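You operate a simulated robot arm through the tools that you are given. There is no shell and no other tool. Be economical: measure what you need, move in short steps, check, and stop when the job is done.

You run a simulated two-armed robot. Do the job below in one go: nothing can be reset, and whatever is moved stays where it is left.

Task
Carry the half tray with both arms and set it on the maple top.

It is judged by the outcome, as a careful person would: the job done as asked, and still so three seconds after it is handed in. It fails if anything else is knocked over, pushed out of place, dropped, spilled or broken.

Robot
Two 7-joint arms with two-finger parallel grippers on one trunk, on a base that drives. Base frame: it is fixed to the floor where the robot stands at the start and does not move with it; the origin is under the middle of the robot, x ahead of it, y to its left, z up; the surface under the hand at the start is at about z = 0.9. Units: m, rad, N and s.
The left shoulder is at the start at [0.069, 0.182, 1.111], the right one opposite. With the tool pointing down near the work surface each hand reaches from about 0.3 to 0.74 m from the robot's upright axis, wherever it stands, measured 20 degrees to its own side. Places, roughly: half tray (27x19x6 cm) [0.5, 0.2, 0.9]; maple top [-3.4, 1.9, 0.9]. Payload 3.91 kg a hand.
The tool frame of a hand sits at the grasp point between the pads (the TCP): z along the fingers, y along the line on which they close. The tips reach 0.03 m beyond it. The gripper opens to 0.11 m. The fingers are 0.02 m wide and 0.01 m thick; the gripper's body (0.048 by 0.112 m) begins 0.055 m behind the TCP.
Orientation is that of the tool frame in the base frame, as a unit quaternion [w, x, y, z]. With the fingers straight down and closing along the base's y, the tool's x points along the base's -x, its y along +y and its z along -z.

Tools
- The arms move only by the tool step_arm. It takes "left_moves", "right_moves" or both (then of equal length, played together; a hand with none holds still); each is one flat list of numbers, 7 for each row, row after row: the shift along the tool's x, y, z in units of 20 mm (1.0 is 20 mm), then the turn, a rotation vector about the tool's x, y, z in units of 5 degrees (1.0 is 5 degrees), then the opening, from 0 (shut) to 1 (fully open). In form: [x, y, z, ax, ay, az, claw, x, y, z, ax, ay, az, claw, ...]. A call has 1 to 20 rows; each row shifts and turns the commanded pose from where the row before left it, along the tool's axes as they then stand. A call with a number of a shift or a turn outside -1 to 1 is refused whole. Rows are played at 5 a second. More than 0.05 m and 0.15 rad between two rows, or a gripper value outside its range, and nothing of the call is played. Where a pose cannot be reached the arm comes as near as it can. A force on the tool above 40 N (or 10 N above the force at the start of the call, whichever is more), or a blocked arm, ends the call early, and 0.2 s more pass. Each finger travels about 0.072 m/s and halts on what it meets, pressing with about 21 N; the grip force reading is that of the motor and also rises with nothing between the fingers. The clock runs only during rows and for 0.2 s after the last one: add rows that do not move to give the fingers time. It gives the time, the measured TCP pose, the force on the tool (base axes), the opening and the grip force at its end, in the units of the frame above (readings bear some noise), with the torque about the TCP (base axes, N m) and any sound that the robot's microphone picked up.
- Cameras (640 x 400 px; columns grow to the right, rows downward): "scene" is now at [0.2112, 0.0253, 1.3051]; the picture's right is [0.29, -0.96, 0.00], its down [-0.49, -0.15, -0.86] and it looks along [0.82, 0.25, -0.52] (base axes); focal length 214 px, centre (320, 200). "left" rides on the left gripper at [0.072, -0.017, -0.103] in its tool frame; the picture's right is [0.23, 0.97, 0.00], its down [-0.76, 0.18, -0.62] and it looks along [-0.61, 0.14, 0.78] (tool axes); focal length 222 px, centre (320, 200). "right" rides on the right gripper at [0.072, 0.017, -0.103] in its tool frame; the picture's right is [-0.23, 0.97, 0.00], its down [-0.76, -0.18, -0.62] and it looks along [-0.61, -0.14, 0.78] (tool axes); focal length 222 px, centre (320, 200). There is no depth. A picture from a camera that has moved, and an enlarged one, comes with that camera's place and axes in the base frame and with its lens.
- grab_frame(camera): a new picture of that camera. No time passes.
- raise_lower(by): slides the trunk up (or, below 0, down) by that many m; the arms and the scene camera ride with it, the base frame stays. It gives what a move gives, with no picture.
- drive_base(legs): drives the robot by 1 to 6 legs, each [ahead, left, turn to the left] in m, m and rad, along the robot's own axes; the way and the turn of a leg run together, so that a leg with both is an arc; at most 1.5 m and 3.142 rad a leg. The arms and the cameras ride along, it lands a little off, and it stops where it bumps. It gives what a move gives.
- aim_head(pan, tilt): turns the head with the scene camera to pan (to the left, within 1.396 rad either way) and tilt (down, from -0.506 to 1.204), counted from straight ahead of the robot. It gives what a move gives.
- inspect(camera, box): a new picture of the part [left, top, right, bottom] of that camera's present view, enlarged. No time passes.
- finish_job(): hands the job in; it is judged then, once.

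Go step by step. Nothing tells you exact positions but the pictures and the camera data: compare them with the known pose of the tool, close in by small moves and look again before you grip or let go. The budget is 120 turns and 92 pictures, counting those below and the enlarged ones. Unless the task says otherwise, let go and move clear before handing in, and close with one line.

The tools are called after "Emit:" as name(argument=value, ...) on one line, values as JSON. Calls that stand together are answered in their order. step_arm: Moves the arms, as the interface text tells. Its arguments: {"type":"object","properties":{"left_moves":{"type":"array","items":{"type":"number"}},"right_moves":{"type":"array","items":{"type":"number"}}},"required":[]} The other tools are called the same way: raise_lower (by) slides the trunk up or down; drive_base (legs) drives the base; aim_head (pan, tilt) turns the head that bears the scene camera; grab_frame (camera) takes a picture; inspect (camera, box) takes an enlarged picture of a part of a camera's view; finish_job () hands the job in.

At the start:

```text
time: 0.0
left_eef_pos: [0.3243, 0.2873, 1.1967]
left_ee_rot: [-0.001, 0.001, 1.0, 0.0]
left_ft_force: [0.2, -0.2, -0.2]
left_wrist_torque: [-0.02, 0.01, 0.01]
left_gripper_width: 0.1097
left_grasp_force: 0.0
right_eef_pos: [0.429, -0.056, 1.1904]
right_ee_rot: [-0.001, 0.0, 1.0, 0.0]
right_ft_force: [-0.2, 0.0, 0.7]
right_wrist_torque: [-0.01, -0.02, 0.0]
right_gripper_width: 0.1099
right_grasp_force: 0.1
trunk travel left (down, up): [-0.375, 0.139]
robot x, y, heading: [0.0035, 0.003, -0.0]
head pan, tilt: [0.291, 0.543]
```

scene: 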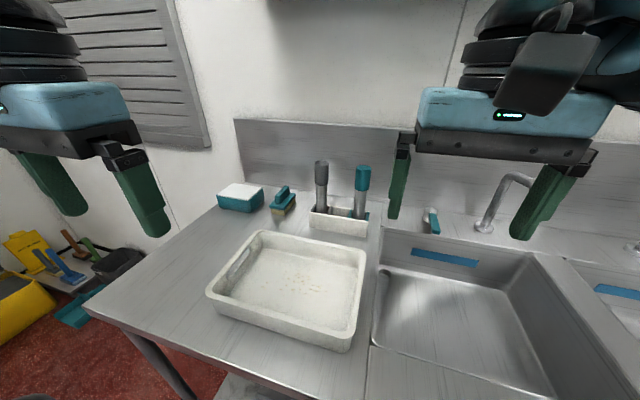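
right: 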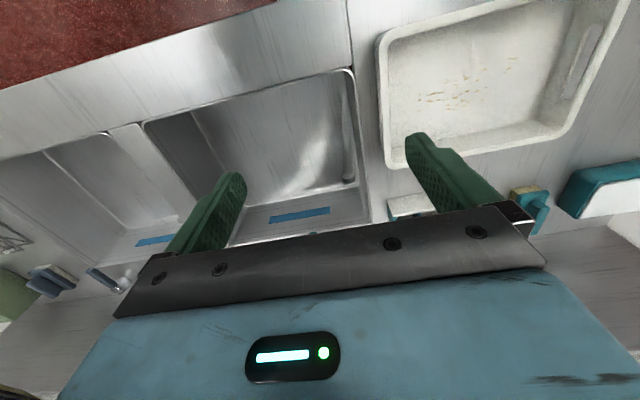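
left: 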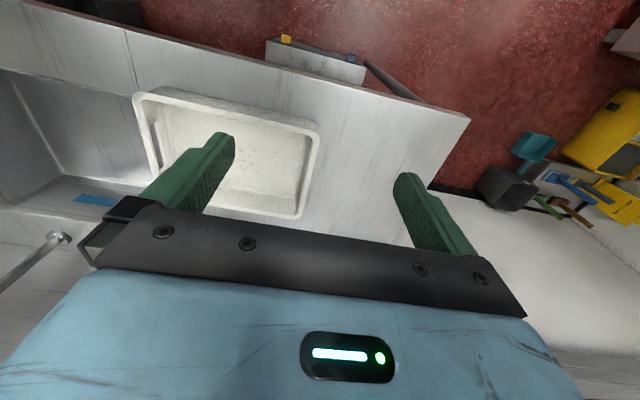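

The tray lies on the steel table, its rim spanning about x 0.38–0.58 and y 0.03–0.29, long side along y, with handle slots in the short ends. Before gripping I will look around to each side for the route to the maple top.

Emit:
aim_head(pan=1.39, tilt=0.25)

Emit:
grab_frame(camera="scene")

Emit:
aim_head(pan=-1.39, tilt=0.25)

Emit:
grab_frame(camera="scene")

```text
time: 1.3
left_eef_pos: [0.3224, 0.2865, 1.195]
left_ee_rot: [0.001, 0.0, 1.0, -0.001]
left_ft_force: [-0.2, 0.1, -0.3]
left_wrist_torque: [0.03, -0.01, -0.02]
left_gripper_width: 0.1098
left_grasp_force: 0.1
right_eef_pos: [0.4281, -0.0568, 1.1893]
right_ee_rot: [0.001, 0.0, 1.0, -0.001]
right_ft_force: [0.0, -0.4, 0.2]
right_wrist_torque: [0.03, 0.03, 0.03]
right_gripper_width: 0.1101
right_grasp_force: 0.0
trunk travel left (down, up): [-0.375, 0.139]
robot x, y, heading: [-0.0002, -0.0004, -0.0]
head pan, tilt: [1.389, 0.25]
```

```text
88 pictures are left
camera scene: at [0.1419, 0.0912, 1.3321], right [0.98, -0.18, 0.0], down [-0.04, -0.24, -0.97], along [0.18, 0.95, -0.25], focal length 214 px, centre (320, 200)
```

scene: 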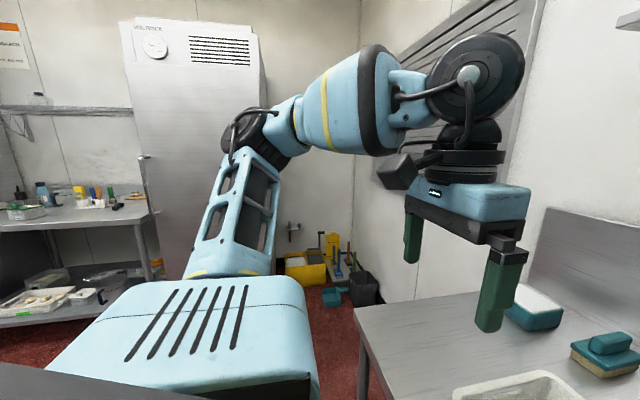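

```text
time: 3.8
left_eef_pos: [0.3248, 0.2872, 1.1944]
left_ee_rot: [0.0, 0.0, 1.0, 0.0]
left_ft_force: [-0.6, 0.3, 0.6]
left_wrist_torque: [-0.01, 0.02, 0.0]
left_gripper_width: 0.1101
left_grasp_force: 0.0
right_eef_pos: [0.4279, -0.0555, 1.1892]
right_ee_rot: [0.0, 0.0, 1.0, -0.001]
right_ft_force: [0.4, -0.3, -0.1]
right_wrist_torque: [-0.02, -0.02, 0.01]
right_gripper_width: 0.1104
right_grasp_force: 0.1
trunk travel left (down, up): [-0.375, 0.139]
robot x, y, heading: [-0.0004, -0.0038, 0.0]
head pan, tilt: [-1.389, 0.25]
```

```text
87 pictures are left
camera scene: at [0.1419, -0.0924, 1.3321], right [-0.98, -0.18, 0.0], down [-0.04, 0.24, -0.97], along [0.18, -0.95, -0.25], focal length 214 px, centre (320, 200)
```

scene: 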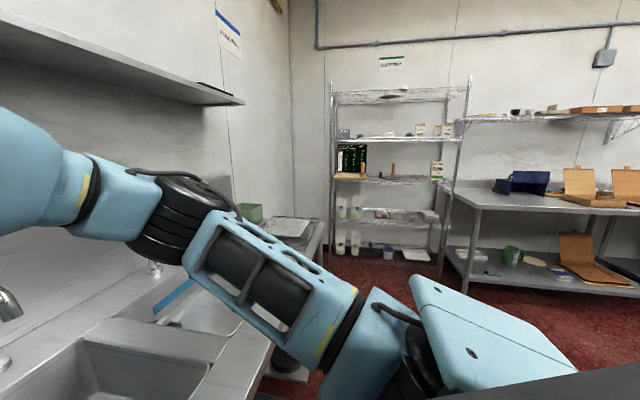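

The room is fairly open, with tables along the walls. Next I bring both hands above the short ends of the tray and look closely.

Emit:
step_arm(left_moves=[-0.97, 0, 0.84, 0, 0, 0, 1, -0.97, 0, 0.84, 0, 0, 0, 1, -0.97, 0, 0.84, 0, 0, 0, 1, -0.97, 0, 0.84, 0, 0, 0, 1, -0.97, 0, 0.84, 0, 0, 0, 1, -0.97, 0, 0.84, 0, 0, 0, 1, -0.97, 0, 0.84, 0, 0, 0, 1, -0.97, 0, 0.84, 0, 0, 0, 1, 0, 0, 0, 0, 0, 0, 1], right_moves=[-0.325, 0.566, 0.806, 0, 0, 0, 1, -0.325, 0.566, 0.806, 0, 0, 0, 1, -0.325, 0.566, 0.806, 0, 0, 0, 1, -0.325, 0.566, 0.806, 0, 0, 0, 1, -0.325, 0.566, 0.806, 0, 0, 0, 1, -0.325, 0.566, 0.806, 0, 0, 0, 1, -0.325, 0.566, 0.806, 0, 0, 0, 1, -0.325, 0.566, 0.806, 0, 0, 0, 1, 0, 0, 0, 0, 0, 0, 1])

Emit:
aim_head(pan=0.29, tilt=0.8)

Emit:
grab_frame(camera="scene")

Emit:
grab_frame(camera="left")

Emit:
grab_frame(camera="right")

```text
time: 5.8
left_eef_pos: [0.4787, 0.2853, 1.0611]
left_ee_rot: [0.001, 0.0, 1.0, 0.0]
left_ft_force: [-0.5, 0.6, 0.7]
left_wrist_torque: [-0.01, -0.01, 0.01]
left_gripper_width: 0.1102
left_grasp_force: 0.1
right_eef_pos: [0.4805, 0.0329, 1.0604]
right_ee_rot: [0.0, 0.0, 1.0, 0.0]
right_ft_force: [-0.4, 0.0, -0.9]
right_wrist_torque: [0.0, -0.04, 0.01]
right_gripper_width: 0.11
right_grasp_force: 0.2
trunk travel left (down, up): [-0.375, 0.139]
robot x, y, heading: [0.0015, -0.0053, -0.005]
head pan, tilt: [-1.389, 0.25]
```

```text
time: 7.5
left_eef_pos: [0.479, 0.2858, 1.0614]
left_ee_rot: [0.0, 0.0, 1.0, 0.001]
left_ft_force: [0.4, 0.1, 0.0]
left_wrist_torque: [-0.04, 0.0, 0.0]
left_gripper_width: 0.11
left_grasp_force: 0.0
right_eef_pos: [0.4798, 0.0338, 1.0609]
right_ee_rot: [0.0, 0.001, 1.0, 0.001]
right_ft_force: [0.7, 0.4, -0.6]
right_wrist_torque: [0.02, 0.0, 0.0]
right_gripper_width: 0.11
right_grasp_force: 0.1
trunk travel left (down, up): [-0.375, 0.139]
robot x, y, heading: [0.0011, 0.0007, 0.004]
head pan, tilt: [0.29, 0.799]
```

```text
86 pictures are left
camera scene: at [0.2023, 0.0224, 1.2831], right [0.29, -0.96, 0.0], down [-0.69, -0.2, -0.7], along [0.67, 0.2, -0.72], focal length 214 px, centre (320, 200)
```

scene: 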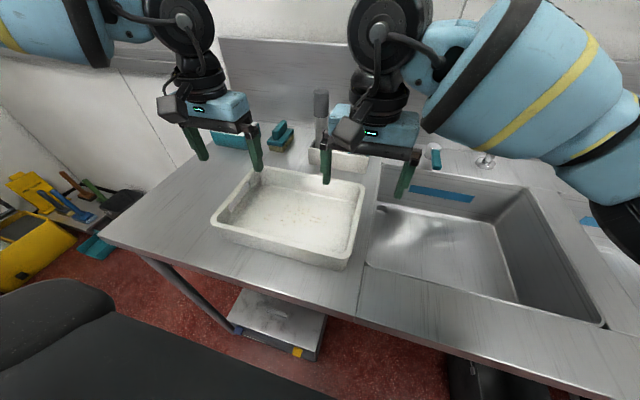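

```text
85 pictures are left
camera left: at [0.4058, 0.2696, 1.1645], right [-0.23, 0.97, 0.0], down [0.76, 0.18, 0.62], along [0.61, 0.14, -0.78], focal length 222 px, centre (320, 200)
```

left: 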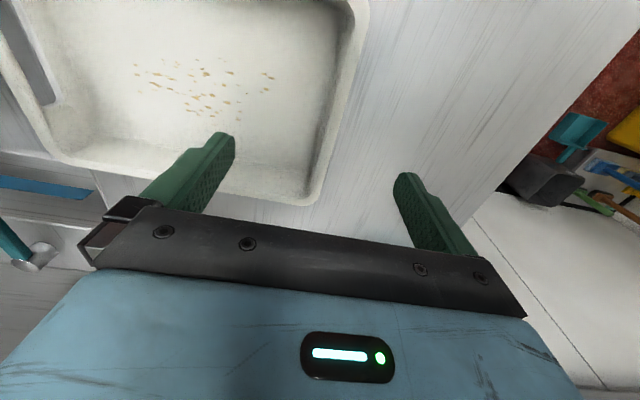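

```text
84 pictures are left
camera right: at [0.4072, 0.0498, 1.1656], right [0.23, 0.97, 0.0], down [0.76, -0.18, 0.62], along [0.61, -0.14, -0.78], focal length 222 px, centre (320, 200)
```

right: 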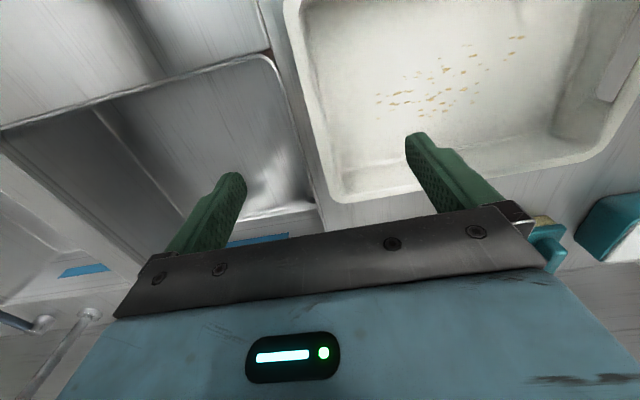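

Hand-camera rays put the tray's outer ends at y ≈ 0.030 and 0.301, centred at x ≈ 0.48, which agrees with its 27 cm length. I straddle both end walls with open fingers, tips staying clear of the floor of the tray.

Emit:
step_arm(left_moves=[0, 0.36, 0, 0, 0, 0, 1, 0, 0, 0.8, 0, 0, 0, 1, 0, 0, 0.8, 0, 0, 0, 1, 0, 0, 0.8, 0, 0, 0, 1, 0, 0, 0.8, 0, 0, 0, 1, 0, 0, 0.8, 0, 0, 0, 1, 0, 0, 0.8, 0, 0, 0, 1, 0, 0, 0.7, 0, 0, 0, 1, 0, 0, 0, 0, 0, 0, 1], right_moves=[0, 0.2, 0, 0, 0, 0, 1, 0, 0, 0.8, 0, 0, 0, 1, 0, 0, 0.8, 0, 0, 0, 1, 0, 0, 0.8, 0, 0, 0, 1, 0, 0, 0.8, 0, 0, 0, 1, 0, 0, 0.8, 0, 0, 0, 1, 0, 0, 0.8, 0, 0, 0, 1, 0, 0, 0.7, 0, 0, 0, 1, 0, 0, 0, 0, 0, 0, 1])

Emit:
grab_frame(camera="scene")

Emit:
grab_frame(camera="left")

Emit:
grab_frame(camera="right")

```text
time: 9.5
left_eef_pos: [0.4778, 0.2929, 0.9515]
left_ee_rot: [0.001, 0.0, 1.0, -0.001]
left_ft_force: [-0.4, 0.2, -0.3]
left_wrist_torque: [0.0, 0.02, 0.01]
left_gripper_width: 0.1101
left_grasp_force: 0.0
right_eef_pos: [0.4801, 0.038, 0.9503]
right_ee_rot: [0.0, 0.0, 1.0, 0.0]
right_ft_force: [0.0, 0.3, 0.0]
right_wrist_torque: [0.03, 0.04, -0.02]
right_gripper_width: 0.11
right_grasp_force: 0.1
trunk travel left (down, up): [-0.375, 0.139]
robot x, y, heading: [-0.0018, 0.0019, -0.002]
head pan, tilt: [0.29, 0.799]
```

```text
83 pictures are left
camera scene: at [0.2021, 0.0224, 1.2831], right [0.29, -0.96, 0.0], down [-0.69, -0.2, -0.7], along [0.67, 0.2, -0.72], focal length 214 px, centre (320, 200)
```

scene: 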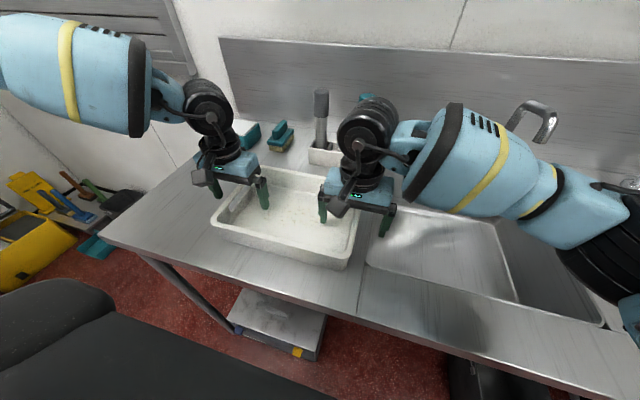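

```text
82 pictures are left
camera left: at [0.4055, 0.2776, 1.0552], right [-0.23, 0.97, 0.0], down [0.76, 0.18, 0.62], along [0.61, 0.14, -0.78], focal length 222 px, centre (320, 200)
```

left: 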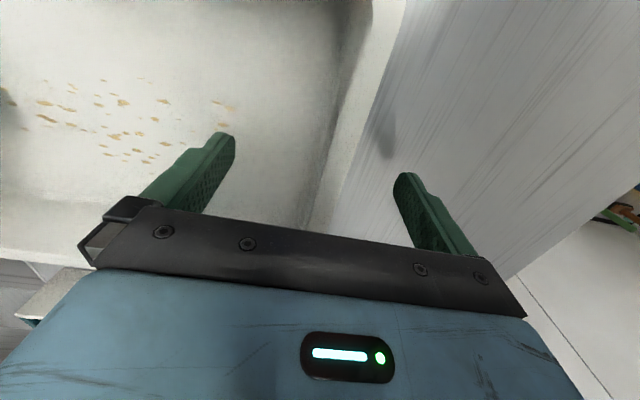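

```text
81 pictures are left
camera right: at [0.4067, 0.0543, 1.055], right [0.23, 0.97, 0.0], down [0.76, -0.18, 0.62], along [0.61, -0.14, -0.78], focal length 222 px, centre (320, 200)
```

right: 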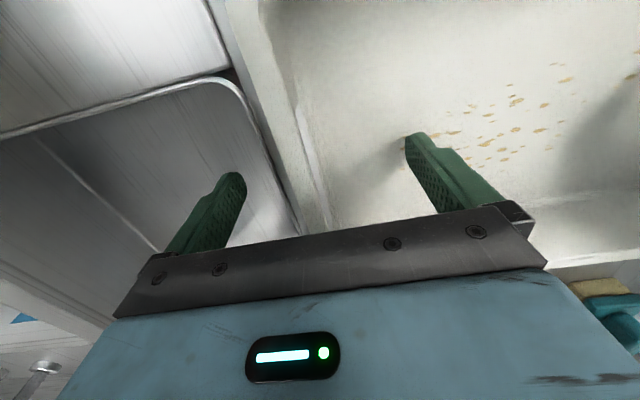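

Both end walls stand between the fingers with clearance inside and out. I close both grippers.

Emit:
step_arm(left_moves=[0, 0, 0, 0, 0, 0, 0.6, 0, 0, 0, 0, 0, 0, 0.4, 0, 0, 0, 0, 0, 0, 0.2, 0, 0, 0, 0, 0, 0, 0, 0, 0, 0, 0, 0, 0, 0, 0, 0, 0, 0, 0, 0, 0, 0, 0, 0, 0, 0, 0, 0, 0, 0, 0, 0, 0, 0, 0], right_moves=[0, 0, 0, 0, 0, 0, 0.6, 0, 0, 0, 0, 0, 0, 0.4, 0, 0, 0, 0, 0, 0, 0.2, 0, 0, 0, 0, 0, 0, 0, 0, 0, 0, 0, 0, 0, 0, 0, 0, 0, 0, 0, 0, 0, 0, 0, 0, 0, 0, 0, 0, 0, 0, 0, 0, 0, 0, 0])

Emit:
grab_frame(camera="left")

Emit:
grab_frame(camera="right")

```text
time: 11.0
left_eef_pos: [0.4794, 0.2968, 0.9511]
left_ee_rot: [-0.001, -0.002, 1.0, 0.003]
left_ft_force: [-0.8, 3.9, 2.8]
left_wrist_torque: [-0.63, -0.09, -0.04]
left_gripper_width: 0.0068
left_grasp_force: 21.0
right_eef_pos: [0.4805, 0.0341, 0.9509]
right_ee_rot: [0.001, 0.003, 1.0, -0.005]
right_ft_force: [0.0, -3.4, 0.3]
right_wrist_torque: [0.7, -0.06, 0.22]
right_gripper_width: 0.0073
right_grasp_force: 21.0
trunk travel left (down, up): [-0.375, 0.139]
robot x, y, heading: [-0.0003, 0.0041, -0.001]
head pan, tilt: [0.29, 0.799]
stopped in row 7 (left hand): the force on the tool passed its limit at 41 N (the readings are from after the stop); the commanded pose is now the measured one
```

```text
80 pictures are left
camera left: at [0.4058, 0.2798, 1.0553], right [-0.23, 0.97, 0.01], down [0.76, 0.18, 0.62], along [0.61, 0.15, -0.78], focal length 222 px, centre (320, 200)
```

left: 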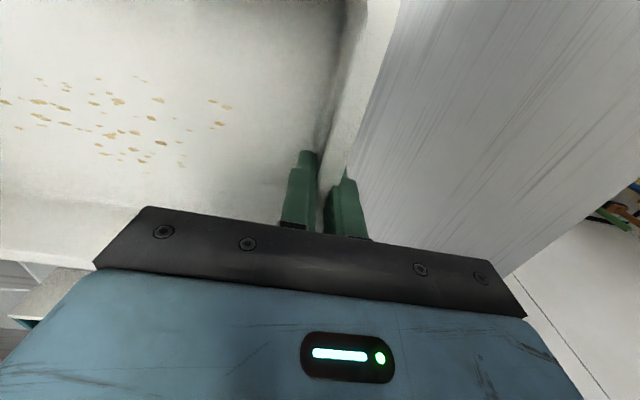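

```text
79 pictures are left
camera right: at [0.4078, 0.0522, 1.055], right [0.23, 0.97, -0.01], down [0.76, -0.17, 0.62], along [0.61, -0.15, -0.78], focal length 222 px, centre (320, 200)
```

right: 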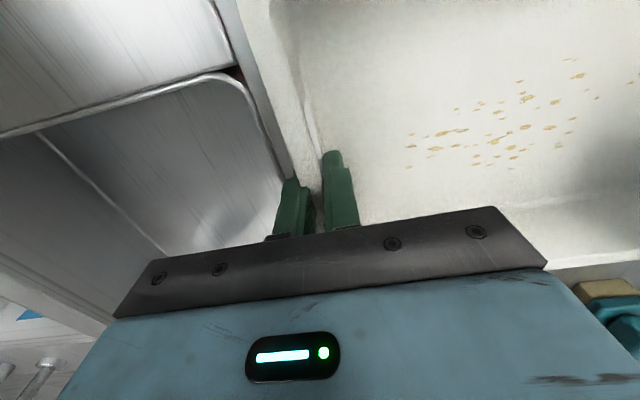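

Both hands hold about 7 mm of wall with 21 N grip. I lift a little with the trunk so both hands rise together.

Emit:
raise_lower(by=0.03)

Emit:
grab_frame(camera="scene")

```text
time: 11.8
left_eef_pos: [0.4806, 0.2976, 0.9805]
left_ee_rot: [-0.001, -0.002, 1.0, 0.003]
left_ft_force: [0.0, 3.2, -1.3]
left_wrist_torque: [-0.65, -0.06, -0.01]
left_gripper_width: 0.0069
left_grasp_force: 21.2
right_eef_pos: [0.4825, 0.0343, 0.9802]
right_ee_rot: [-0.002, 0.003, 1.0, -0.006]
right_ft_force: [-0.2, -3.9, -1.7]
right_wrist_torque: [0.71, 0.12, 0.28]
right_gripper_width: 0.0069
right_grasp_force: 20.9
trunk travel left (down, up): [-0.405, 0.109]
robot x, y, heading: [-0.0009, -0.0024, 0.001]
head pan, tilt: [0.29, 0.799]
```

```text
78 pictures are left
camera scene: at [0.191, 0.0228, 1.3165], right [0.29, -0.96, 0.0], down [-0.69, -0.2, -0.7], along [0.67, 0.2, -0.72], focal length 214 px, centre (320, 200)
```

scene: 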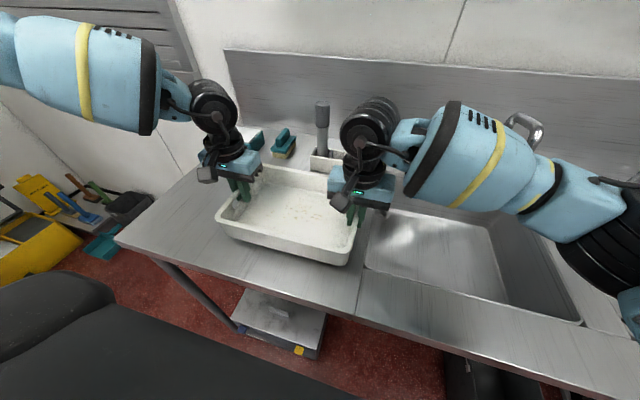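

The tray hangs level between both hands. I raise it further to clear everything and back straight away from the table.

Emit:
raise_lower(by=0.08)

Emit:
drive_base(legs=[[-0.3, 0, 0], [-0.35, 0, 0]])

Emit:
aim_head(pan=1.39, tilt=0.3)

Emit:
grab_frame(camera="scene")

```text
time: 12.9
left_eef_pos: [0.4803, 0.2968, 1.0588]
left_ee_rot: [-0.002, -0.002, 1.0, 0.002]
left_ft_force: [1.1, 4.7, -2.5]
left_wrist_torque: [-0.65, -0.12, -0.08]
left_gripper_width: 0.0069
left_grasp_force: 21.4
right_eef_pos: [0.4804, 0.0347, 1.0579]
right_ee_rot: [-0.002, 0.002, 1.0, -0.006]
right_ft_force: [-0.9, -4.7, -1.5]
right_wrist_torque: [0.69, 0.11, 0.21]
right_gripper_width: 0.0071
right_grasp_force: 20.6
trunk travel left (down, up): [-0.485, 0.029]
robot x, y, heading: [-0.0028, 0.0002, -0.003]
head pan, tilt: [0.29, 0.799]
```

```text
time: 16.7
left_eef_pos: [-0.1153, 0.2992, 1.0502]
left_ee_rot: [-0.012, -0.002, 1.0, 0.003]
left_ft_force: [0.4, 0.7, -1.3]
left_wrist_torque: [-0.7, -0.06, -0.07]
left_gripper_width: 0.007
left_grasp_force: 21.1
right_eef_pos: [-0.113, 0.035, 1.0502]
right_ee_rot: [-0.012, 0.003, 1.0, -0.006]
right_ft_force: [-0.9, -0.9, -1.8]
right_wrist_torque: [0.73, 0.07, 0.21]
right_gripper_width: 0.0071
right_grasp_force: 20.9
trunk travel left (down, up): [-0.485, 0.029]
robot x, y, heading: [-0.6156, 0.0029, -0.001]
head pan, tilt: [0.29, 0.799]
stopped in leg 2: the robot was blocked; the commanded pose is now the measured one
```

```text
time: 18.1
left_eef_pos: [-0.115, 0.2974, 1.0514]
left_ee_rot: [-0.012, -0.001, 1.0, 0.002]
left_ft_force: [0.8, 0.9, -1.9]
left_wrist_torque: [-0.66, -0.03, -0.02]
left_gripper_width: 0.0069
left_grasp_force: 21.0
right_eef_pos: [-0.1133, 0.0353, 1.0502]
right_ee_rot: [-0.012, 0.002, 1.0, -0.005]
right_ft_force: [-1.5, -0.7, -1.4]
right_wrist_torque: [0.74, 0.0, 0.23]
right_gripper_width: 0.007
right_grasp_force: 21.0
trunk travel left (down, up): [-0.485, 0.029]
robot x, y, heading: [-0.617, -0.0013, -0.004]
head pan, tilt: [1.389, 0.3]
```

```text
77 pictures are left
camera scene: at [-0.5186, 0.0923, 1.4571], right [0.98, -0.18, -0.02], down [-0.07, -0.29, -0.95], along [0.17, 0.94, -0.3], focal length 214 px, centre (320, 200)
```

scene: 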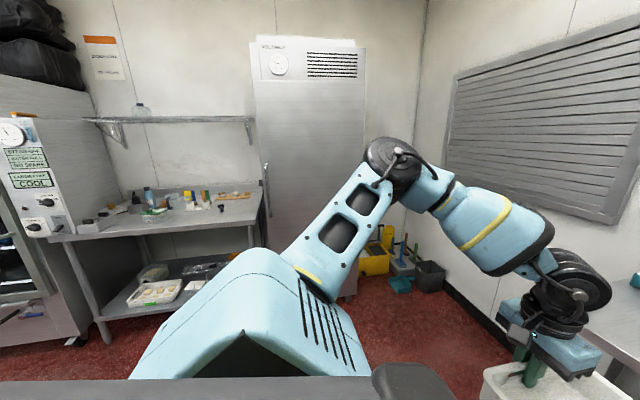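

The base bumped something behind at about x = -0.62 and is slightly tilted. I pull forward a little, then look for what it was.

Emit:
drive_base(legs=[[0.12, 0, 0]])

Emit:
aim_head(pan=1.39, tilt=0.9)

Emit:
grab_frame(camera="scene")

Emit:
aim_head(pan=-1.39, tilt=0.5)

Emit:
grab_frame(camera="scene")

```text
time: 19.3
left_eef_pos: [-0.0186, 0.2971, 1.0597]
left_ee_rot: [0.0, -0.002, 1.0, 0.003]
left_ft_force: [1.0, 1.1, -2.7]
left_wrist_torque: [-0.66, 0.02, -0.07]
left_gripper_width: 0.0069
left_grasp_force: 21.1
right_eef_pos: [-0.0169, 0.0351, 1.0602]
right_ee_rot: [-0.001, 0.003, 1.0, -0.005]
right_ft_force: [-0.2, -1.3, -2.8]
right_wrist_torque: [0.73, 0.01, 0.27]
right_gripper_width: 0.0072
right_grasp_force: 20.9
trunk travel left (down, up): [-0.485, 0.029]
robot x, y, heading: [-0.4988, -0.0031, 0.004]
head pan, tilt: [1.389, 0.3]
```

```text
time: 20.3
left_eef_pos: [-0.0185, 0.2978, 1.0606]
left_ee_rot: [-0.001, -0.003, 1.0, 0.003]
left_ft_force: [1.0, 1.2, -2.6]
left_wrist_torque: [-0.66, 0.0, -0.07]
left_gripper_width: 0.0068
left_grasp_force: 21.0
right_eef_pos: [-0.0177, 0.0342, 1.0596]
right_ee_rot: [-0.001, 0.002, 1.0, -0.006]
right_ft_force: [-0.4, -3.0, -1.2]
right_wrist_torque: [0.72, 0.02, 0.24]
right_gripper_width: 0.0071
right_grasp_force: 21.1
trunk travel left (down, up): [-0.485, 0.029]
robot x, y, heading: [-0.4995, 0.0027, -0.0]
head pan, tilt: [1.389, 0.901]
```

```text
76 pictures are left
camera scene: at [-0.4343, 0.0745, 1.4065], right [0.98, -0.18, 0.0], down [-0.14, -0.77, -0.62], along [0.11, 0.61, -0.78], focal length 214 px, centre (320, 200)
```

scene: 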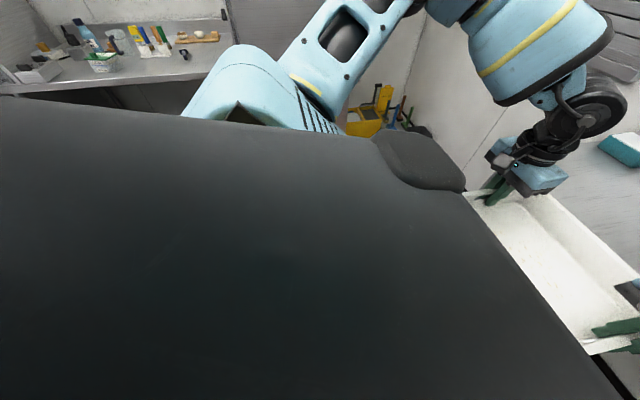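

```text
time: 22.8
left_eef_pos: [-0.0199, 0.2979, 1.0608]
left_ee_rot: [-0.001, -0.002, 1.0, 0.003]
left_ft_force: [0.7, 2.2, -2.3]
left_wrist_torque: [-0.67, -0.02, -0.07]
left_gripper_width: 0.0066
left_grasp_force: 20.6
right_eef_pos: [-0.0174, 0.0336, 1.0585]
right_ee_rot: [-0.001, 0.003, 1.0, -0.005]
right_ft_force: [-1.6, -1.6, -2.0]
right_wrist_torque: [0.72, -0.01, 0.24]
right_gripper_width: 0.0075
right_grasp_force: 20.6
trunk travel left (down, up): [-0.485, 0.029]
robot x, y, heading: [-0.5006, 0.0017, 0.001]
head pan, tilt: [-1.389, 0.499]
```

```text
75 pictures are left
camera scene: at [-0.4314, -0.0892, 1.4403], right [-0.98, -0.18, 0.0], down [-0.09, 0.47, -0.88], along [0.16, -0.86, -0.48], focal length 214 px, centre (320, 200)
```

scene: 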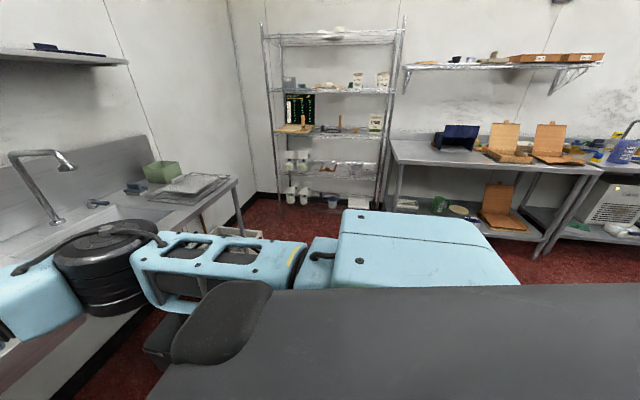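

Nothing blocking shows from these angles, so it lies directly behind. I move a touch ahead and turn left in part to look rearward.

Emit:
drive_base(legs=[[0.04, 0, 0], [0, 0, 0.7]])

Emit:
aim_head(pan=1.39, tilt=0.35)

Emit:
grab_frame(camera="scene")

```text
time: 25.5
left_eef_pos: [-0.283, 0.5363, 1.0608]
left_ee_rot: [-0.003, -0.344, 0.939, 0.002]
left_ft_force: [0.0, 1.5, -1.8]
left_wrist_torque: [-0.48, -0.47, -0.07]
left_gripper_width: 0.0071
left_grasp_force: 21.0
right_eef_pos: [-0.1118, 0.3358, 1.0597]
right_ee_rot: [0.001, -0.34, 0.94, -0.005]
right_ft_force: [0.3, -1.4, -1.6]
right_wrist_torque: [0.52, 0.52, 0.24]
right_gripper_width: 0.0072
right_grasp_force: 20.8
trunk travel left (down, up): [-0.485, 0.029]
robot x, y, heading: [-0.4575, 0.0013, 0.702]
head pan, tilt: [-1.389, 0.499]
```

```text
time: 27.9
left_eef_pos: [-0.2823, 0.5354, 1.0598]
left_ee_rot: [-0.002, -0.344, 0.939, 0.002]
left_ft_force: [-1.3, 1.8, -2.2]
left_wrist_torque: [-0.54, -0.45, -0.06]
left_gripper_width: 0.007
left_grasp_force: 21.1
right_eef_pos: [-0.1126, 0.3359, 1.0587]
right_ee_rot: [0.0, -0.34, 0.941, -0.005]
right_ft_force: [0.2, -1.2, -1.4]
right_wrist_torque: [0.58, 0.47, 0.21]
right_gripper_width: 0.0071
right_grasp_force: 20.5
trunk travel left (down, up): [-0.485, 0.029]
robot x, y, heading: [-0.4589, -0.0001, 0.698]
head pan, tilt: [1.389, 0.351]
```

```text
74 pictures are left
camera scene: at [-0.4657, 0.1133, 1.4539], right [0.87, 0.49, 0.0], down [0.17, -0.3, -0.94], along [-0.46, 0.82, -0.34], focal length 214 px, centre (320, 200)
```

scene: 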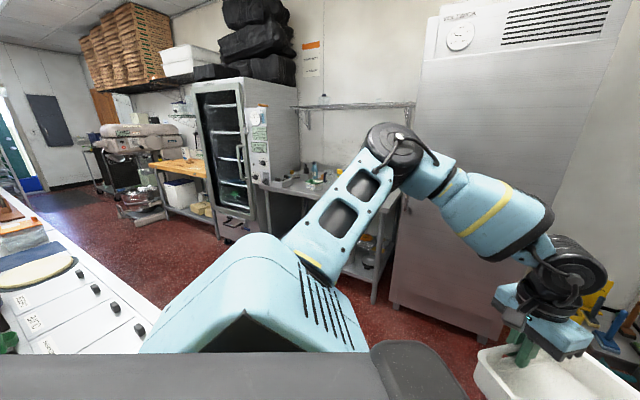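

The island of bins lies right behind; the butcher-block (maple) table stands against the far left wall past the glass cabinet, about (-3.5, 1.8). There is an aisle at y ≈ 0.35–1.5, so I slide into it and turn further.

Emit:
drive_base(legs=[[0.322, 0.382, 0], [0.2, 0.15, 0.87]])

Emit:
aim_head(pan=1.2, tilt=0.35)

Emit:
grab_frame(camera="scene")

```text
time: 34.1
left_eef_pos: [-0.7972, 1.2159, 1.0592]
left_ee_rot: [-0.002, -0.704, 0.71, 0.0]
left_ft_force: [-0.8, 0.1, -2.1]
left_wrist_torque: [0.06, -0.66, -0.07]
left_gripper_width: 0.0069
left_grasp_force: 20.9
right_eef_pos: [-0.5348, 1.2144, 1.0582]
right_ee_rot: [0.004, -0.701, 0.713, -0.005]
right_ft_force: [1.3, -1.0, -1.7]
right_wrist_torque: [-0.11, 0.7, 0.24]
right_gripper_width: 0.0071
right_grasp_force: 21.4
trunk travel left (down, up): [-0.485, 0.029]
robot x, y, heading: [-0.5054, 0.7338, 1.561]
head pan, tilt: [1.389, 0.351]
```

```text
time: 34.8
left_eef_pos: [-0.7991, 1.2154, 1.0596]
left_ee_rot: [-0.002, -0.705, 0.71, 0.001]
left_ft_force: [-1.3, 0.6, -2.3]
left_wrist_torque: [-0.01, -0.67, -0.09]
left_gripper_width: 0.007
left_grasp_force: 21.8
right_eef_pos: [-0.5342, 1.214, 1.06]
right_ee_rot: [0.003, -0.703, 0.712, -0.005]
right_ft_force: [2.3, -0.7, -1.0]
right_wrist_torque: [0.0, 0.74, 0.24]
right_gripper_width: 0.0072
right_grasp_force: 20.9
trunk travel left (down, up): [-0.485, 0.029]
robot x, y, heading: [-0.5067, 0.7312, 1.561]
head pan, tilt: [1.201, 0.351]
```

```text
73 pictures are left
camera scene: at [-0.5911, 0.8166, 1.4539], right [0.37, 0.93, 0.0], down [0.32, -0.13, -0.94], along [-0.87, 0.35, -0.34], focal length 214 px, centre (320, 200)
```

scene: 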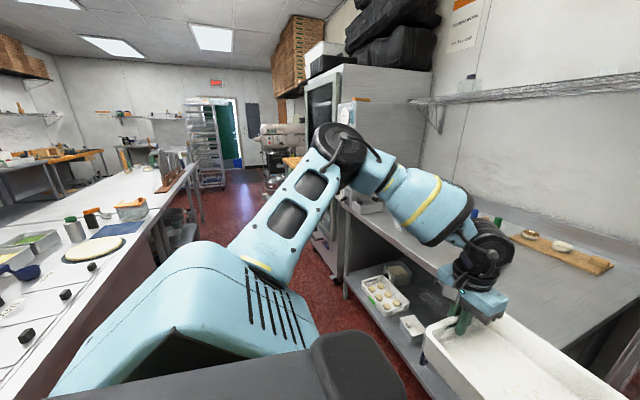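

The aisle runs from y ≈ 0.3 (island) to ≈ 1.5 (tables), clear of floor objects. I turn to face along it and drive a first stretch.

Emit:
drive_base(legs=[[0, 0, 1.58], [0.9, -0.15, 0]])

Emit:
aim_head(pan=-0.3, tilt=0.35)

Emit:
grab_frame(camera="scene")

```text
time: 43.4
left_eef_pos: [-1.8767, 0.5858, 1.0606]
left_ee_rot: [0.003, 1.0, 0.003, 0.001]
left_ft_force: [-0.1, -0.3, -3.4]
left_wrist_torque: [0.67, 0.01, -0.07]
left_gripper_width: 0.0067
left_grasp_force: 20.8
right_eef_pos: [-1.8795, 0.849, 1.0589]
right_ee_rot: [-0.006, 1.0, -0.002, 0.001]
right_ft_force: [0.6, 0.7, -1.5]
right_wrist_torque: [-0.72, -0.04, 0.23]
right_gripper_width: 0.0067
right_grasp_force: 21.2
trunk travel left (down, up): [-0.485, 0.029]
robot x, y, heading: [-1.397, 0.8816, -3.137]
head pan, tilt: [1.201, 0.351]
```

```text
time: 45.0
left_eef_pos: [-1.8771, 0.5861, 1.0601]
left_ee_rot: [0.002, 1.0, 0.002, 0.001]
left_ft_force: [-0.1, -0.5, -2.1]
left_wrist_torque: [0.65, -0.01, -0.09]
left_gripper_width: 0.007
left_grasp_force: 21.3
right_eef_pos: [-1.8794, 0.8489, 1.0594]
right_ee_rot: [-0.005, 1.0, -0.002, 0.002]
right_ft_force: [0.9, 1.7, -1.3]
right_wrist_torque: [-0.71, -0.01, 0.22]
right_gripper_width: 0.007
right_grasp_force: 21.1
trunk travel left (down, up): [-0.485, 0.029]
robot x, y, heading: [-1.3955, 0.8865, -3.136]
head pan, tilt: [-0.3, 0.351]
```

```text
72 pictures are left
camera scene: at [-1.5353, 0.9104, 1.4539], right [0.29, 0.96, 0.0], down [0.33, -0.1, -0.94], along [-0.9, 0.28, -0.34], focal length 214 px, centre (320, 200)
```

scene: 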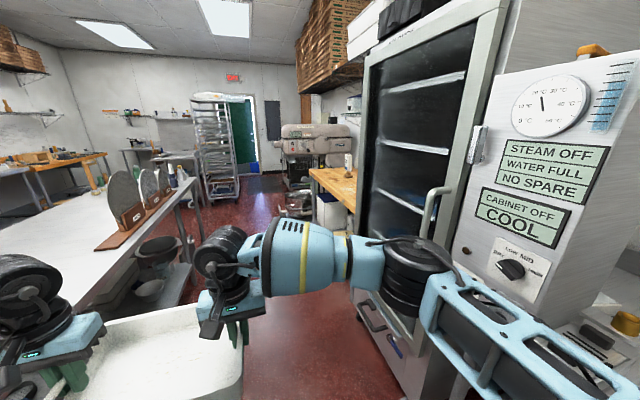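

The maple top's front edge is at y ≈ 1.54, running x ≈ -2.8 to -4.0 beyond the steam cabinet. I continue along the aisle and look again.

Emit:
drive_base(legs=[[1.2, 0, 0]])

Emit:
aim_head(pan=-0.75, tilt=0.4)

Emit:
grab_frame(camera="scene")

```text
time: 51.1
left_eef_pos: [-3.0862, 0.5996, 1.0607]
left_ee_rot: [0.003, 1.0, -0.005, 0.001]
left_ft_force: [-1.1, -1.3, -2.8]
left_wrist_torque: [0.68, -0.03, -0.09]
left_gripper_width: 0.0069
left_grasp_force: 21.2
right_eef_pos: [-3.0851, 0.8639, 1.0595]
right_ee_rot: [-0.005, 1.0, -0.008, 0.002]
right_ft_force: [-0.5, 1.1, -1.2]
right_wrist_torque: [-0.71, -0.01, 0.22]
right_gripper_width: 0.0071
right_grasp_force: 20.8
trunk travel left (down, up): [-0.485, 0.029]
robot x, y, heading: [-2.602, 0.8921, 3.126]
head pan, tilt: [-0.3, 0.351]
```

```text
time: 52.0
left_eef_pos: [-3.087, 0.6001, 1.0594]
left_ee_rot: [0.002, 1.0, -0.004, 0.001]
left_ft_force: [-1.4, -1.9, -2.3]
left_wrist_torque: [0.69, -0.02, -0.08]
left_gripper_width: 0.0069
left_grasp_force: 21.1
right_eef_pos: [-3.0848, 0.8633, 1.0582]
right_ee_rot: [-0.005, 1.0, -0.009, 0.001]
right_ft_force: [0.6, 0.3, -1.6]
right_wrist_torque: [-0.76, -0.01, 0.22]
right_gripper_width: 0.0071
right_grasp_force: 20.8
trunk travel left (down, up): [-0.485, 0.029]
robot x, y, heading: [-2.6035, 0.8915, 3.129]
head pan, tilt: [-0.75, 0.4]
```

```text
71 pictures are left
camera scene: at [-2.7192, 0.9554, 1.4494], right [0.69, 0.72, 0.0], down [0.28, -0.27, -0.92], along [-0.67, 0.64, -0.39], focal length 214 px, centre (320, 200)
```

scene: 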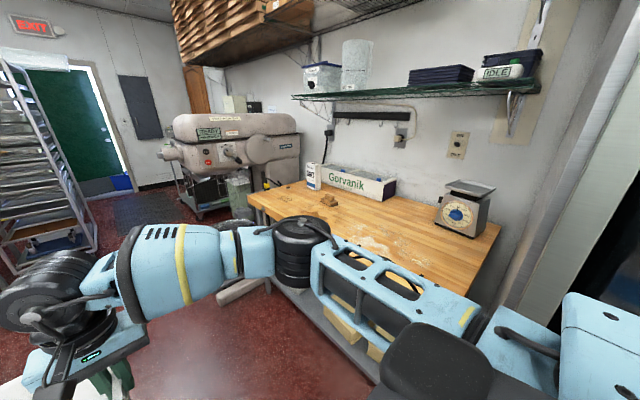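

The maple top holds a scale, a box, a bag and a small lump, with open flour-dusted wood in front. I zoom in to pin these down.

Emit:
inspect(camera="scene", box=[230, 150, 520, 331])

```text
2.21 times, centred on (375, 240) of scene
camera zoom: at [-2.7192, 0.9554, 1.4494], right [0.69, 0.72, 0.0], down [0.28, -0.27, -0.92], along [-0.67, 0.64, -0.39], focal length 473 px, centre (199, 111)
```

zoom: 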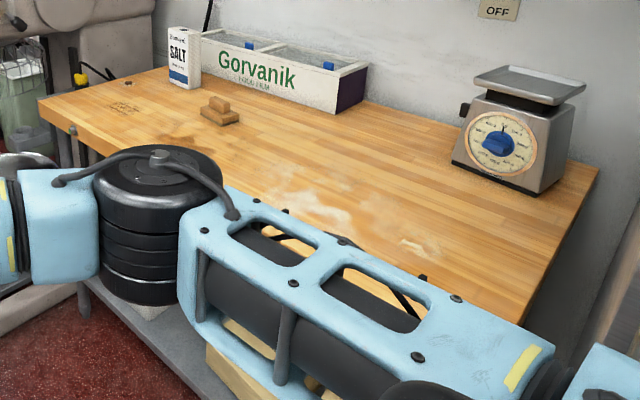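

The clear wood is in front at x ≈ -3.2 to -3.5, with the wooden block behind at (-3.56, 1.86) and the scale at (-3.0, 2.1). I aim for the tray centre at about (-3.32, 1.71), so I drive on, turn right to face the table and look again before closing in.

Emit:
drive_base(legs=[[0.55, 0, 0], [0, 0, -1.558]])

Emit:
aim_head(pan=0.1, tilt=0.55)

Emit:
grab_frame(camera="scene")

Emit:
aim_head(pan=-0.9, tilt=0.4)

Emit:
grab_frame(camera="scene")

```text
time: 59.0
left_eef_pos: [-3.4592, 1.3736, 1.0607]
left_ee_rot: [0.002, 0.713, -0.701, -0.001]
left_ft_force: [-1.2, -0.1, -2.5]
left_wrist_torque: [-0.08, -0.66, -0.1]
left_gripper_width: 0.0069
left_grasp_force: 20.9
right_eef_pos: [-3.1961, 1.3792, 1.0598]
right_ee_rot: [-0.003, 0.71, -0.704, 0.004]
right_ft_force: [0.8, -1.2, -1.5]
right_wrist_torque: [0.07, 0.74, 0.21]
right_gripper_width: 0.0071
right_grasp_force: 20.8
trunk travel left (down, up): [-0.485, 0.029]
robot x, y, heading: [-3.1551, 0.8958, 1.585]
head pan, tilt: [-0.75, 0.4]
```

```text
time: 60.1
left_eef_pos: [-3.4588, 1.3725, 1.0599]
left_ee_rot: [0.002, 0.713, -0.701, -0.001]
left_ft_force: [-0.8, 0.2, -2.0]
left_wrist_torque: [0.02, -0.68, -0.09]
left_gripper_width: 0.0067
left_grasp_force: 21.0
right_eef_pos: [-3.197, 1.3785, 1.0585]
right_ee_rot: [-0.004, 0.711, -0.704, 0.004]
right_ft_force: [1.3, -1.0, -1.6]
right_wrist_torque: [-0.01, 0.74, 0.23]
right_gripper_width: 0.0068
right_grasp_force: 20.9
trunk travel left (down, up): [-0.485, 0.029]
robot x, y, heading: [-3.1553, 0.8991, 1.59]
head pan, tilt: [0.099, 0.55]
```

```text
69 pictures are left
camera scene: at [-3.1662, 1.0367, 1.4357], right [0.99, 0.11, 0.0], down [0.06, -0.52, -0.85], along [-0.1, 0.85, -0.52], focal length 214 px, centre (320, 200)
```

scene: 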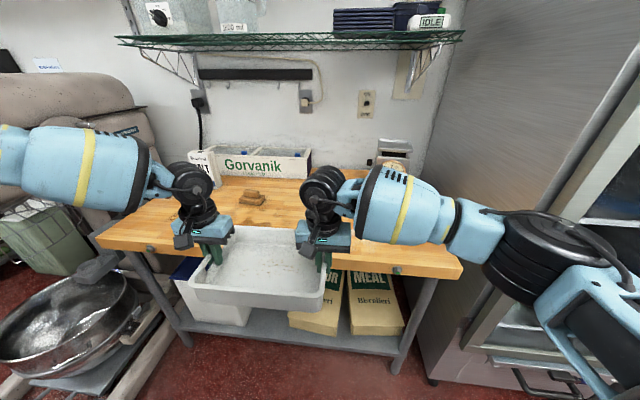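

```text
time: 61.4
left_eef_pos: [-3.4599, 1.3743, 1.0588]
left_ee_rot: [0.003, 0.713, -0.701, -0.001]
left_ft_force: [-0.6, 0.2, -1.8]
left_wrist_torque: [-0.02, -0.66, -0.05]
left_gripper_width: 0.0067
left_grasp_force: 21.0
right_eef_pos: [-3.1963, 1.3799, 1.0596]
right_ee_rot: [-0.003, 0.711, -0.704, 0.005]
right_ft_force: [1.7, -0.6, -0.7]
right_wrist_torque: [0.05, 0.75, 0.2]
right_gripper_width: 0.0072
right_grasp_force: 20.9
trunk travel left (down, up): [-0.485, 0.029]
robot x, y, heading: [-3.1554, 0.8998, 1.585]
head pan, tilt: [-0.901, 0.4]
```

```text
68 pictures are left
camera scene: at [-3.0845, 1.006, 1.4494], right [0.63, -0.77, 0.0], down [-0.3, -0.25, -0.92], along [0.71, 0.58, -0.39], focal length 214 px, centre (320, 200)
```

scene: 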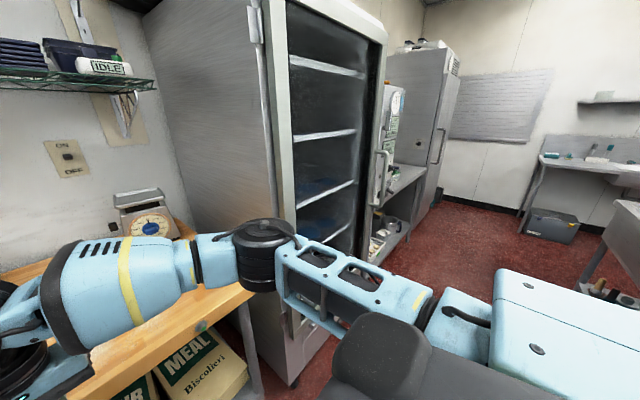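

The right elbow triangulates to about 0.3 m right of the robot's axis, leaving roughly 0.19 m to the cabinet corner, so straight ahead is clear. I drive 0.30 m in over the table with the tray still high.

Emit:
drive_base(legs=[[0.3, 0, -0.015]])

Emit:
aim_head(pan=0.2, tilt=0.75)

Emit:
grab_frame(camera="scene")

Emit:
grab_frame(camera="left")

Emit:
grab_frame(camera="right")

```text
time: 63.4
left_eef_pos: [-3.4521, 1.6782, 1.0603]
left_ee_rot: [0.003, 0.707, -0.707, -0.002]
left_ft_force: [-2.0, -0.1, -2.2]
left_wrist_torque: [-0.05, -0.66, -0.12]
left_gripper_width: 0.007
left_grasp_force: 21.5
right_eef_pos: [-3.1911, 1.6794, 1.0593]
right_ee_rot: [0.002, -0.704, 0.71, -0.005]
right_ft_force: [0.5, 0.2, -2.0]
right_wrist_torque: [-0.01, 0.73, 0.21]
right_gripper_width: 0.007
right_grasp_force: 21.3
trunk travel left (down, up): [-0.485, 0.029]
robot x, y, heading: [-3.158, 1.1978, 1.563]
head pan, tilt: [-0.901, 0.4]
```

```text
time: 64.8
left_eef_pos: [-3.4528, 1.6792, 1.0609]
left_ee_rot: [0.003, 0.707, -0.707, -0.002]
left_ft_force: [-0.9, 0.1, -2.4]
left_wrist_torque: [0.01, -0.65, -0.09]
left_gripper_width: 0.007
left_grasp_force: 21.5
right_eef_pos: [-3.1899, 1.6799, 1.0591]
right_ee_rot: [0.004, -0.704, 0.71, -0.004]
right_ft_force: [1.2, -0.5, -1.2]
right_wrist_torque: [-0.01, 0.73, 0.19]
right_gripper_width: 0.007
right_grasp_force: 21.0
trunk travel left (down, up): [-0.485, 0.029]
robot x, y, heading: [-3.1559, 1.1975, 1.567]
head pan, tilt: [0.201, 0.75]
```

```text
67 pictures are left
camera scene: at [-3.1727, 1.3288, 1.4183], right [0.98, 0.19, 0.0], down [0.13, -0.67, -0.73], along [-0.14, 0.72, -0.68], focal length 214 px, centre (320, 200)
```

scene: 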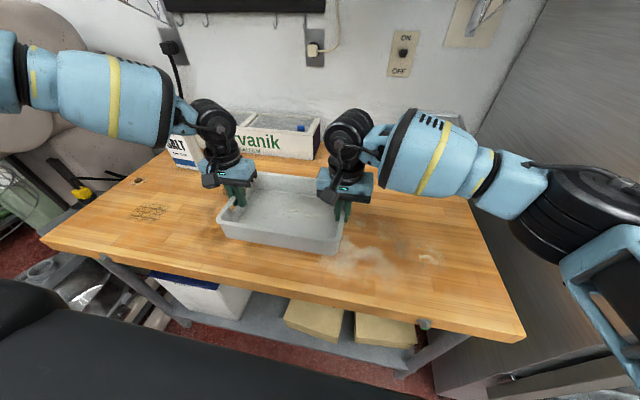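

```text
66 pictures are left
camera left: at [-3.4359, 1.6072, 1.1642], right [-0.97, -0.23, 0.01], down [-0.17, 0.76, 0.62], along [-0.15, 0.6, -0.78], focal length 222 px, centre (320, 200)
```

left: 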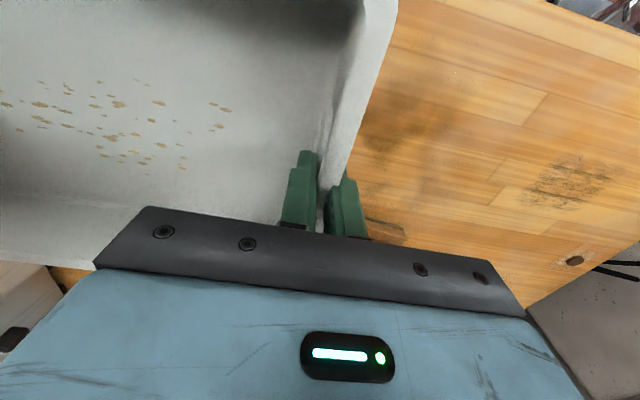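

```text
65 pictures are left
camera right: at [-3.2092, 1.6072, 1.1639], right [-0.97, 0.23, -0.01], down [0.18, 0.76, 0.62], along [0.15, 0.6, -0.78], focal length 222 px, centre (320, 200)
```

right: 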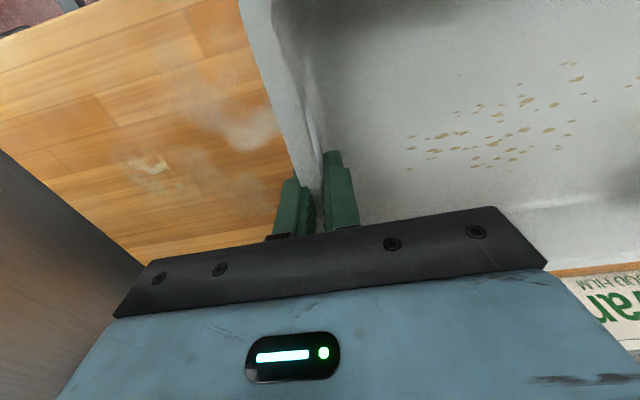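

The tray hovers over clear wood between the flour patch and the block. I go 3 cm further in for a safe front margin and lower most of the way.

Emit:
drive_base(legs=[[0.03, 0, 0]])

Emit:
raise_lower(by=-0.08)

Emit:
grab_frame(camera="scene")

Emit:
grab_frame(camera="left")

```text
time: 65.6
left_eef_pos: [-3.4534, 1.7062, 1.0615]
left_ee_rot: [-0.002, -0.707, 0.708, 0.002]
left_ft_force: [-1.7, 0.7, -1.7]
left_wrist_torque: [0.03, -0.7, -0.08]
left_gripper_width: 0.0068
left_grasp_force: 21.0
right_eef_pos: [-3.1898, 1.7069, 1.0605]
right_ee_rot: [0.003, -0.705, 0.71, -0.004]
right_ft_force: [1.2, -0.3, -0.9]
right_wrist_torque: [-0.02, 0.7, 0.19]
right_gripper_width: 0.0071
right_grasp_force: 20.9
trunk travel left (down, up): [-0.485, 0.029]
robot x, y, heading: [-3.1567, 1.2258, 1.563]
head pan, tilt: [0.201, 0.75]
```

```text
time: 66.8
left_eef_pos: [-3.453, 1.7081, 0.9803]
left_ee_rot: [0.004, 0.707, -0.707, -0.002]
left_ft_force: [-1.3, 0.5, -2.6]
left_wrist_torque: [0.07, -0.66, -0.08]
left_gripper_width: 0.007
left_grasp_force: 21.1
right_eef_pos: [-3.1898, 1.7082, 0.9794]
right_ee_rot: [0.003, -0.705, 0.71, -0.004]
right_ft_force: [1.6, -0.8, -2.2]
right_wrist_torque: [-0.07, 0.68, 0.18]
right_gripper_width: 0.0074
right_grasp_force: 20.8
trunk travel left (down, up): [-0.405, 0.109]
robot x, y, heading: [-3.1553, 1.2303, 1.563]
head pan, tilt: [0.201, 0.75]
```

```text
64 pictures are left
camera scene: at [-3.1723, 1.4201, 1.3207], right [0.98, 0.2, 0.0], down [0.13, -0.67, -0.73], along [-0.14, 0.72, -0.68], focal length 214 px, centre (320, 200)
```

scene: 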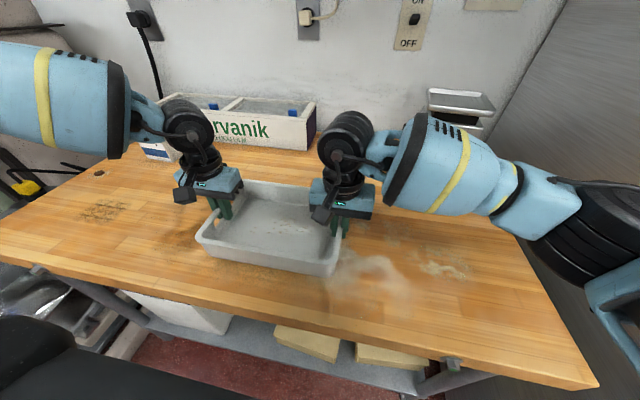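

```text
63 pictures are left
camera left: at [-3.4357, 1.6362, 1.0848], right [-0.97, -0.23, 0.01], down [-0.17, 0.76, 0.62], along [-0.15, 0.61, -0.78], focal length 222 px, centre (320, 200)
```

left: 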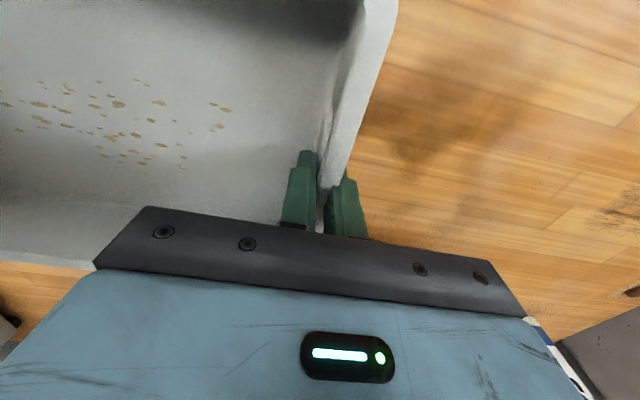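

The tray is a couple of centimetres above the wood with clear surroundings. I lower in small steps, watching for the force change of touchdown.

Emit:
raise_lower(by=-0.02)

Emit:
raise_lower(by=-0.006)

Emit:
grab_frame(camera="scene")

```text
time: 67.4
left_eef_pos: [-3.4525, 1.7076, 0.9597]
left_ee_rot: [0.003, 0.707, -0.707, -0.002]
left_ft_force: [-2.0, 0.5, -2.1]
left_wrist_torque: [-0.04, -0.71, -0.09]
left_gripper_width: 0.0067
left_grasp_force: 20.5
right_eef_pos: [-3.1899, 1.7084, 0.9601]
right_ee_rot: [0.003, -0.705, 0.709, -0.005]
right_ft_force: [1.1, -0.7, -1.7]
right_wrist_torque: [-0.03, 0.7, 0.17]
right_gripper_width: 0.0072
right_grasp_force: 21.1
trunk travel left (down, up): [-0.385, 0.129]
robot x, y, heading: [-3.1578, 1.2275, 1.567]
head pan, tilt: [0.201, 0.75]
```

```text
time: 68.0
left_eef_pos: [-3.4521, 1.7082, 0.9542]
left_ee_rot: [0.003, 0.708, -0.707, -0.002]
left_ft_force: [-1.6, 1.3, -1.2]
left_wrist_torque: [0.06, -0.69, -0.05]
left_gripper_width: 0.007
left_grasp_force: 21.0
right_eef_pos: [-3.1897, 1.7087, 0.9538]
right_ee_rot: [0.003, -0.704, 0.71, -0.005]
right_ft_force: [1.4, -1.7, -1.5]
right_wrist_torque: [-0.05, 0.71, 0.18]
right_gripper_width: 0.0073
right_grasp_force: 20.7
trunk travel left (down, up): [-0.379, 0.135]
robot x, y, heading: [-3.1562, 1.2272, 1.559]
head pan, tilt: [0.201, 0.75]
```

```text
62 pictures are left
camera scene: at [-3.1723, 1.4306, 1.2914], right [0.98, 0.2, 0.0], down [0.13, -0.67, -0.73], along [-0.14, 0.72, -0.68], focal length 214 px, centre (320, 200)
```

scene: 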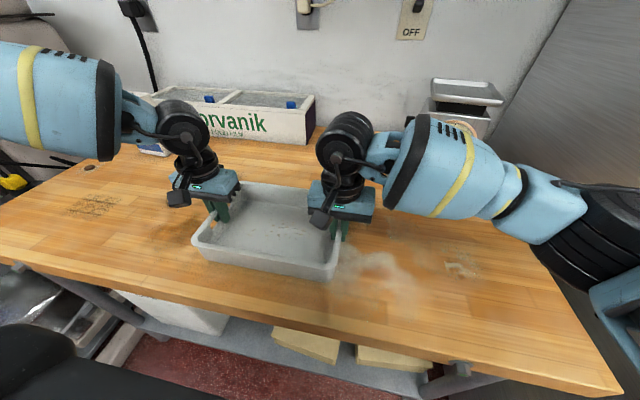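

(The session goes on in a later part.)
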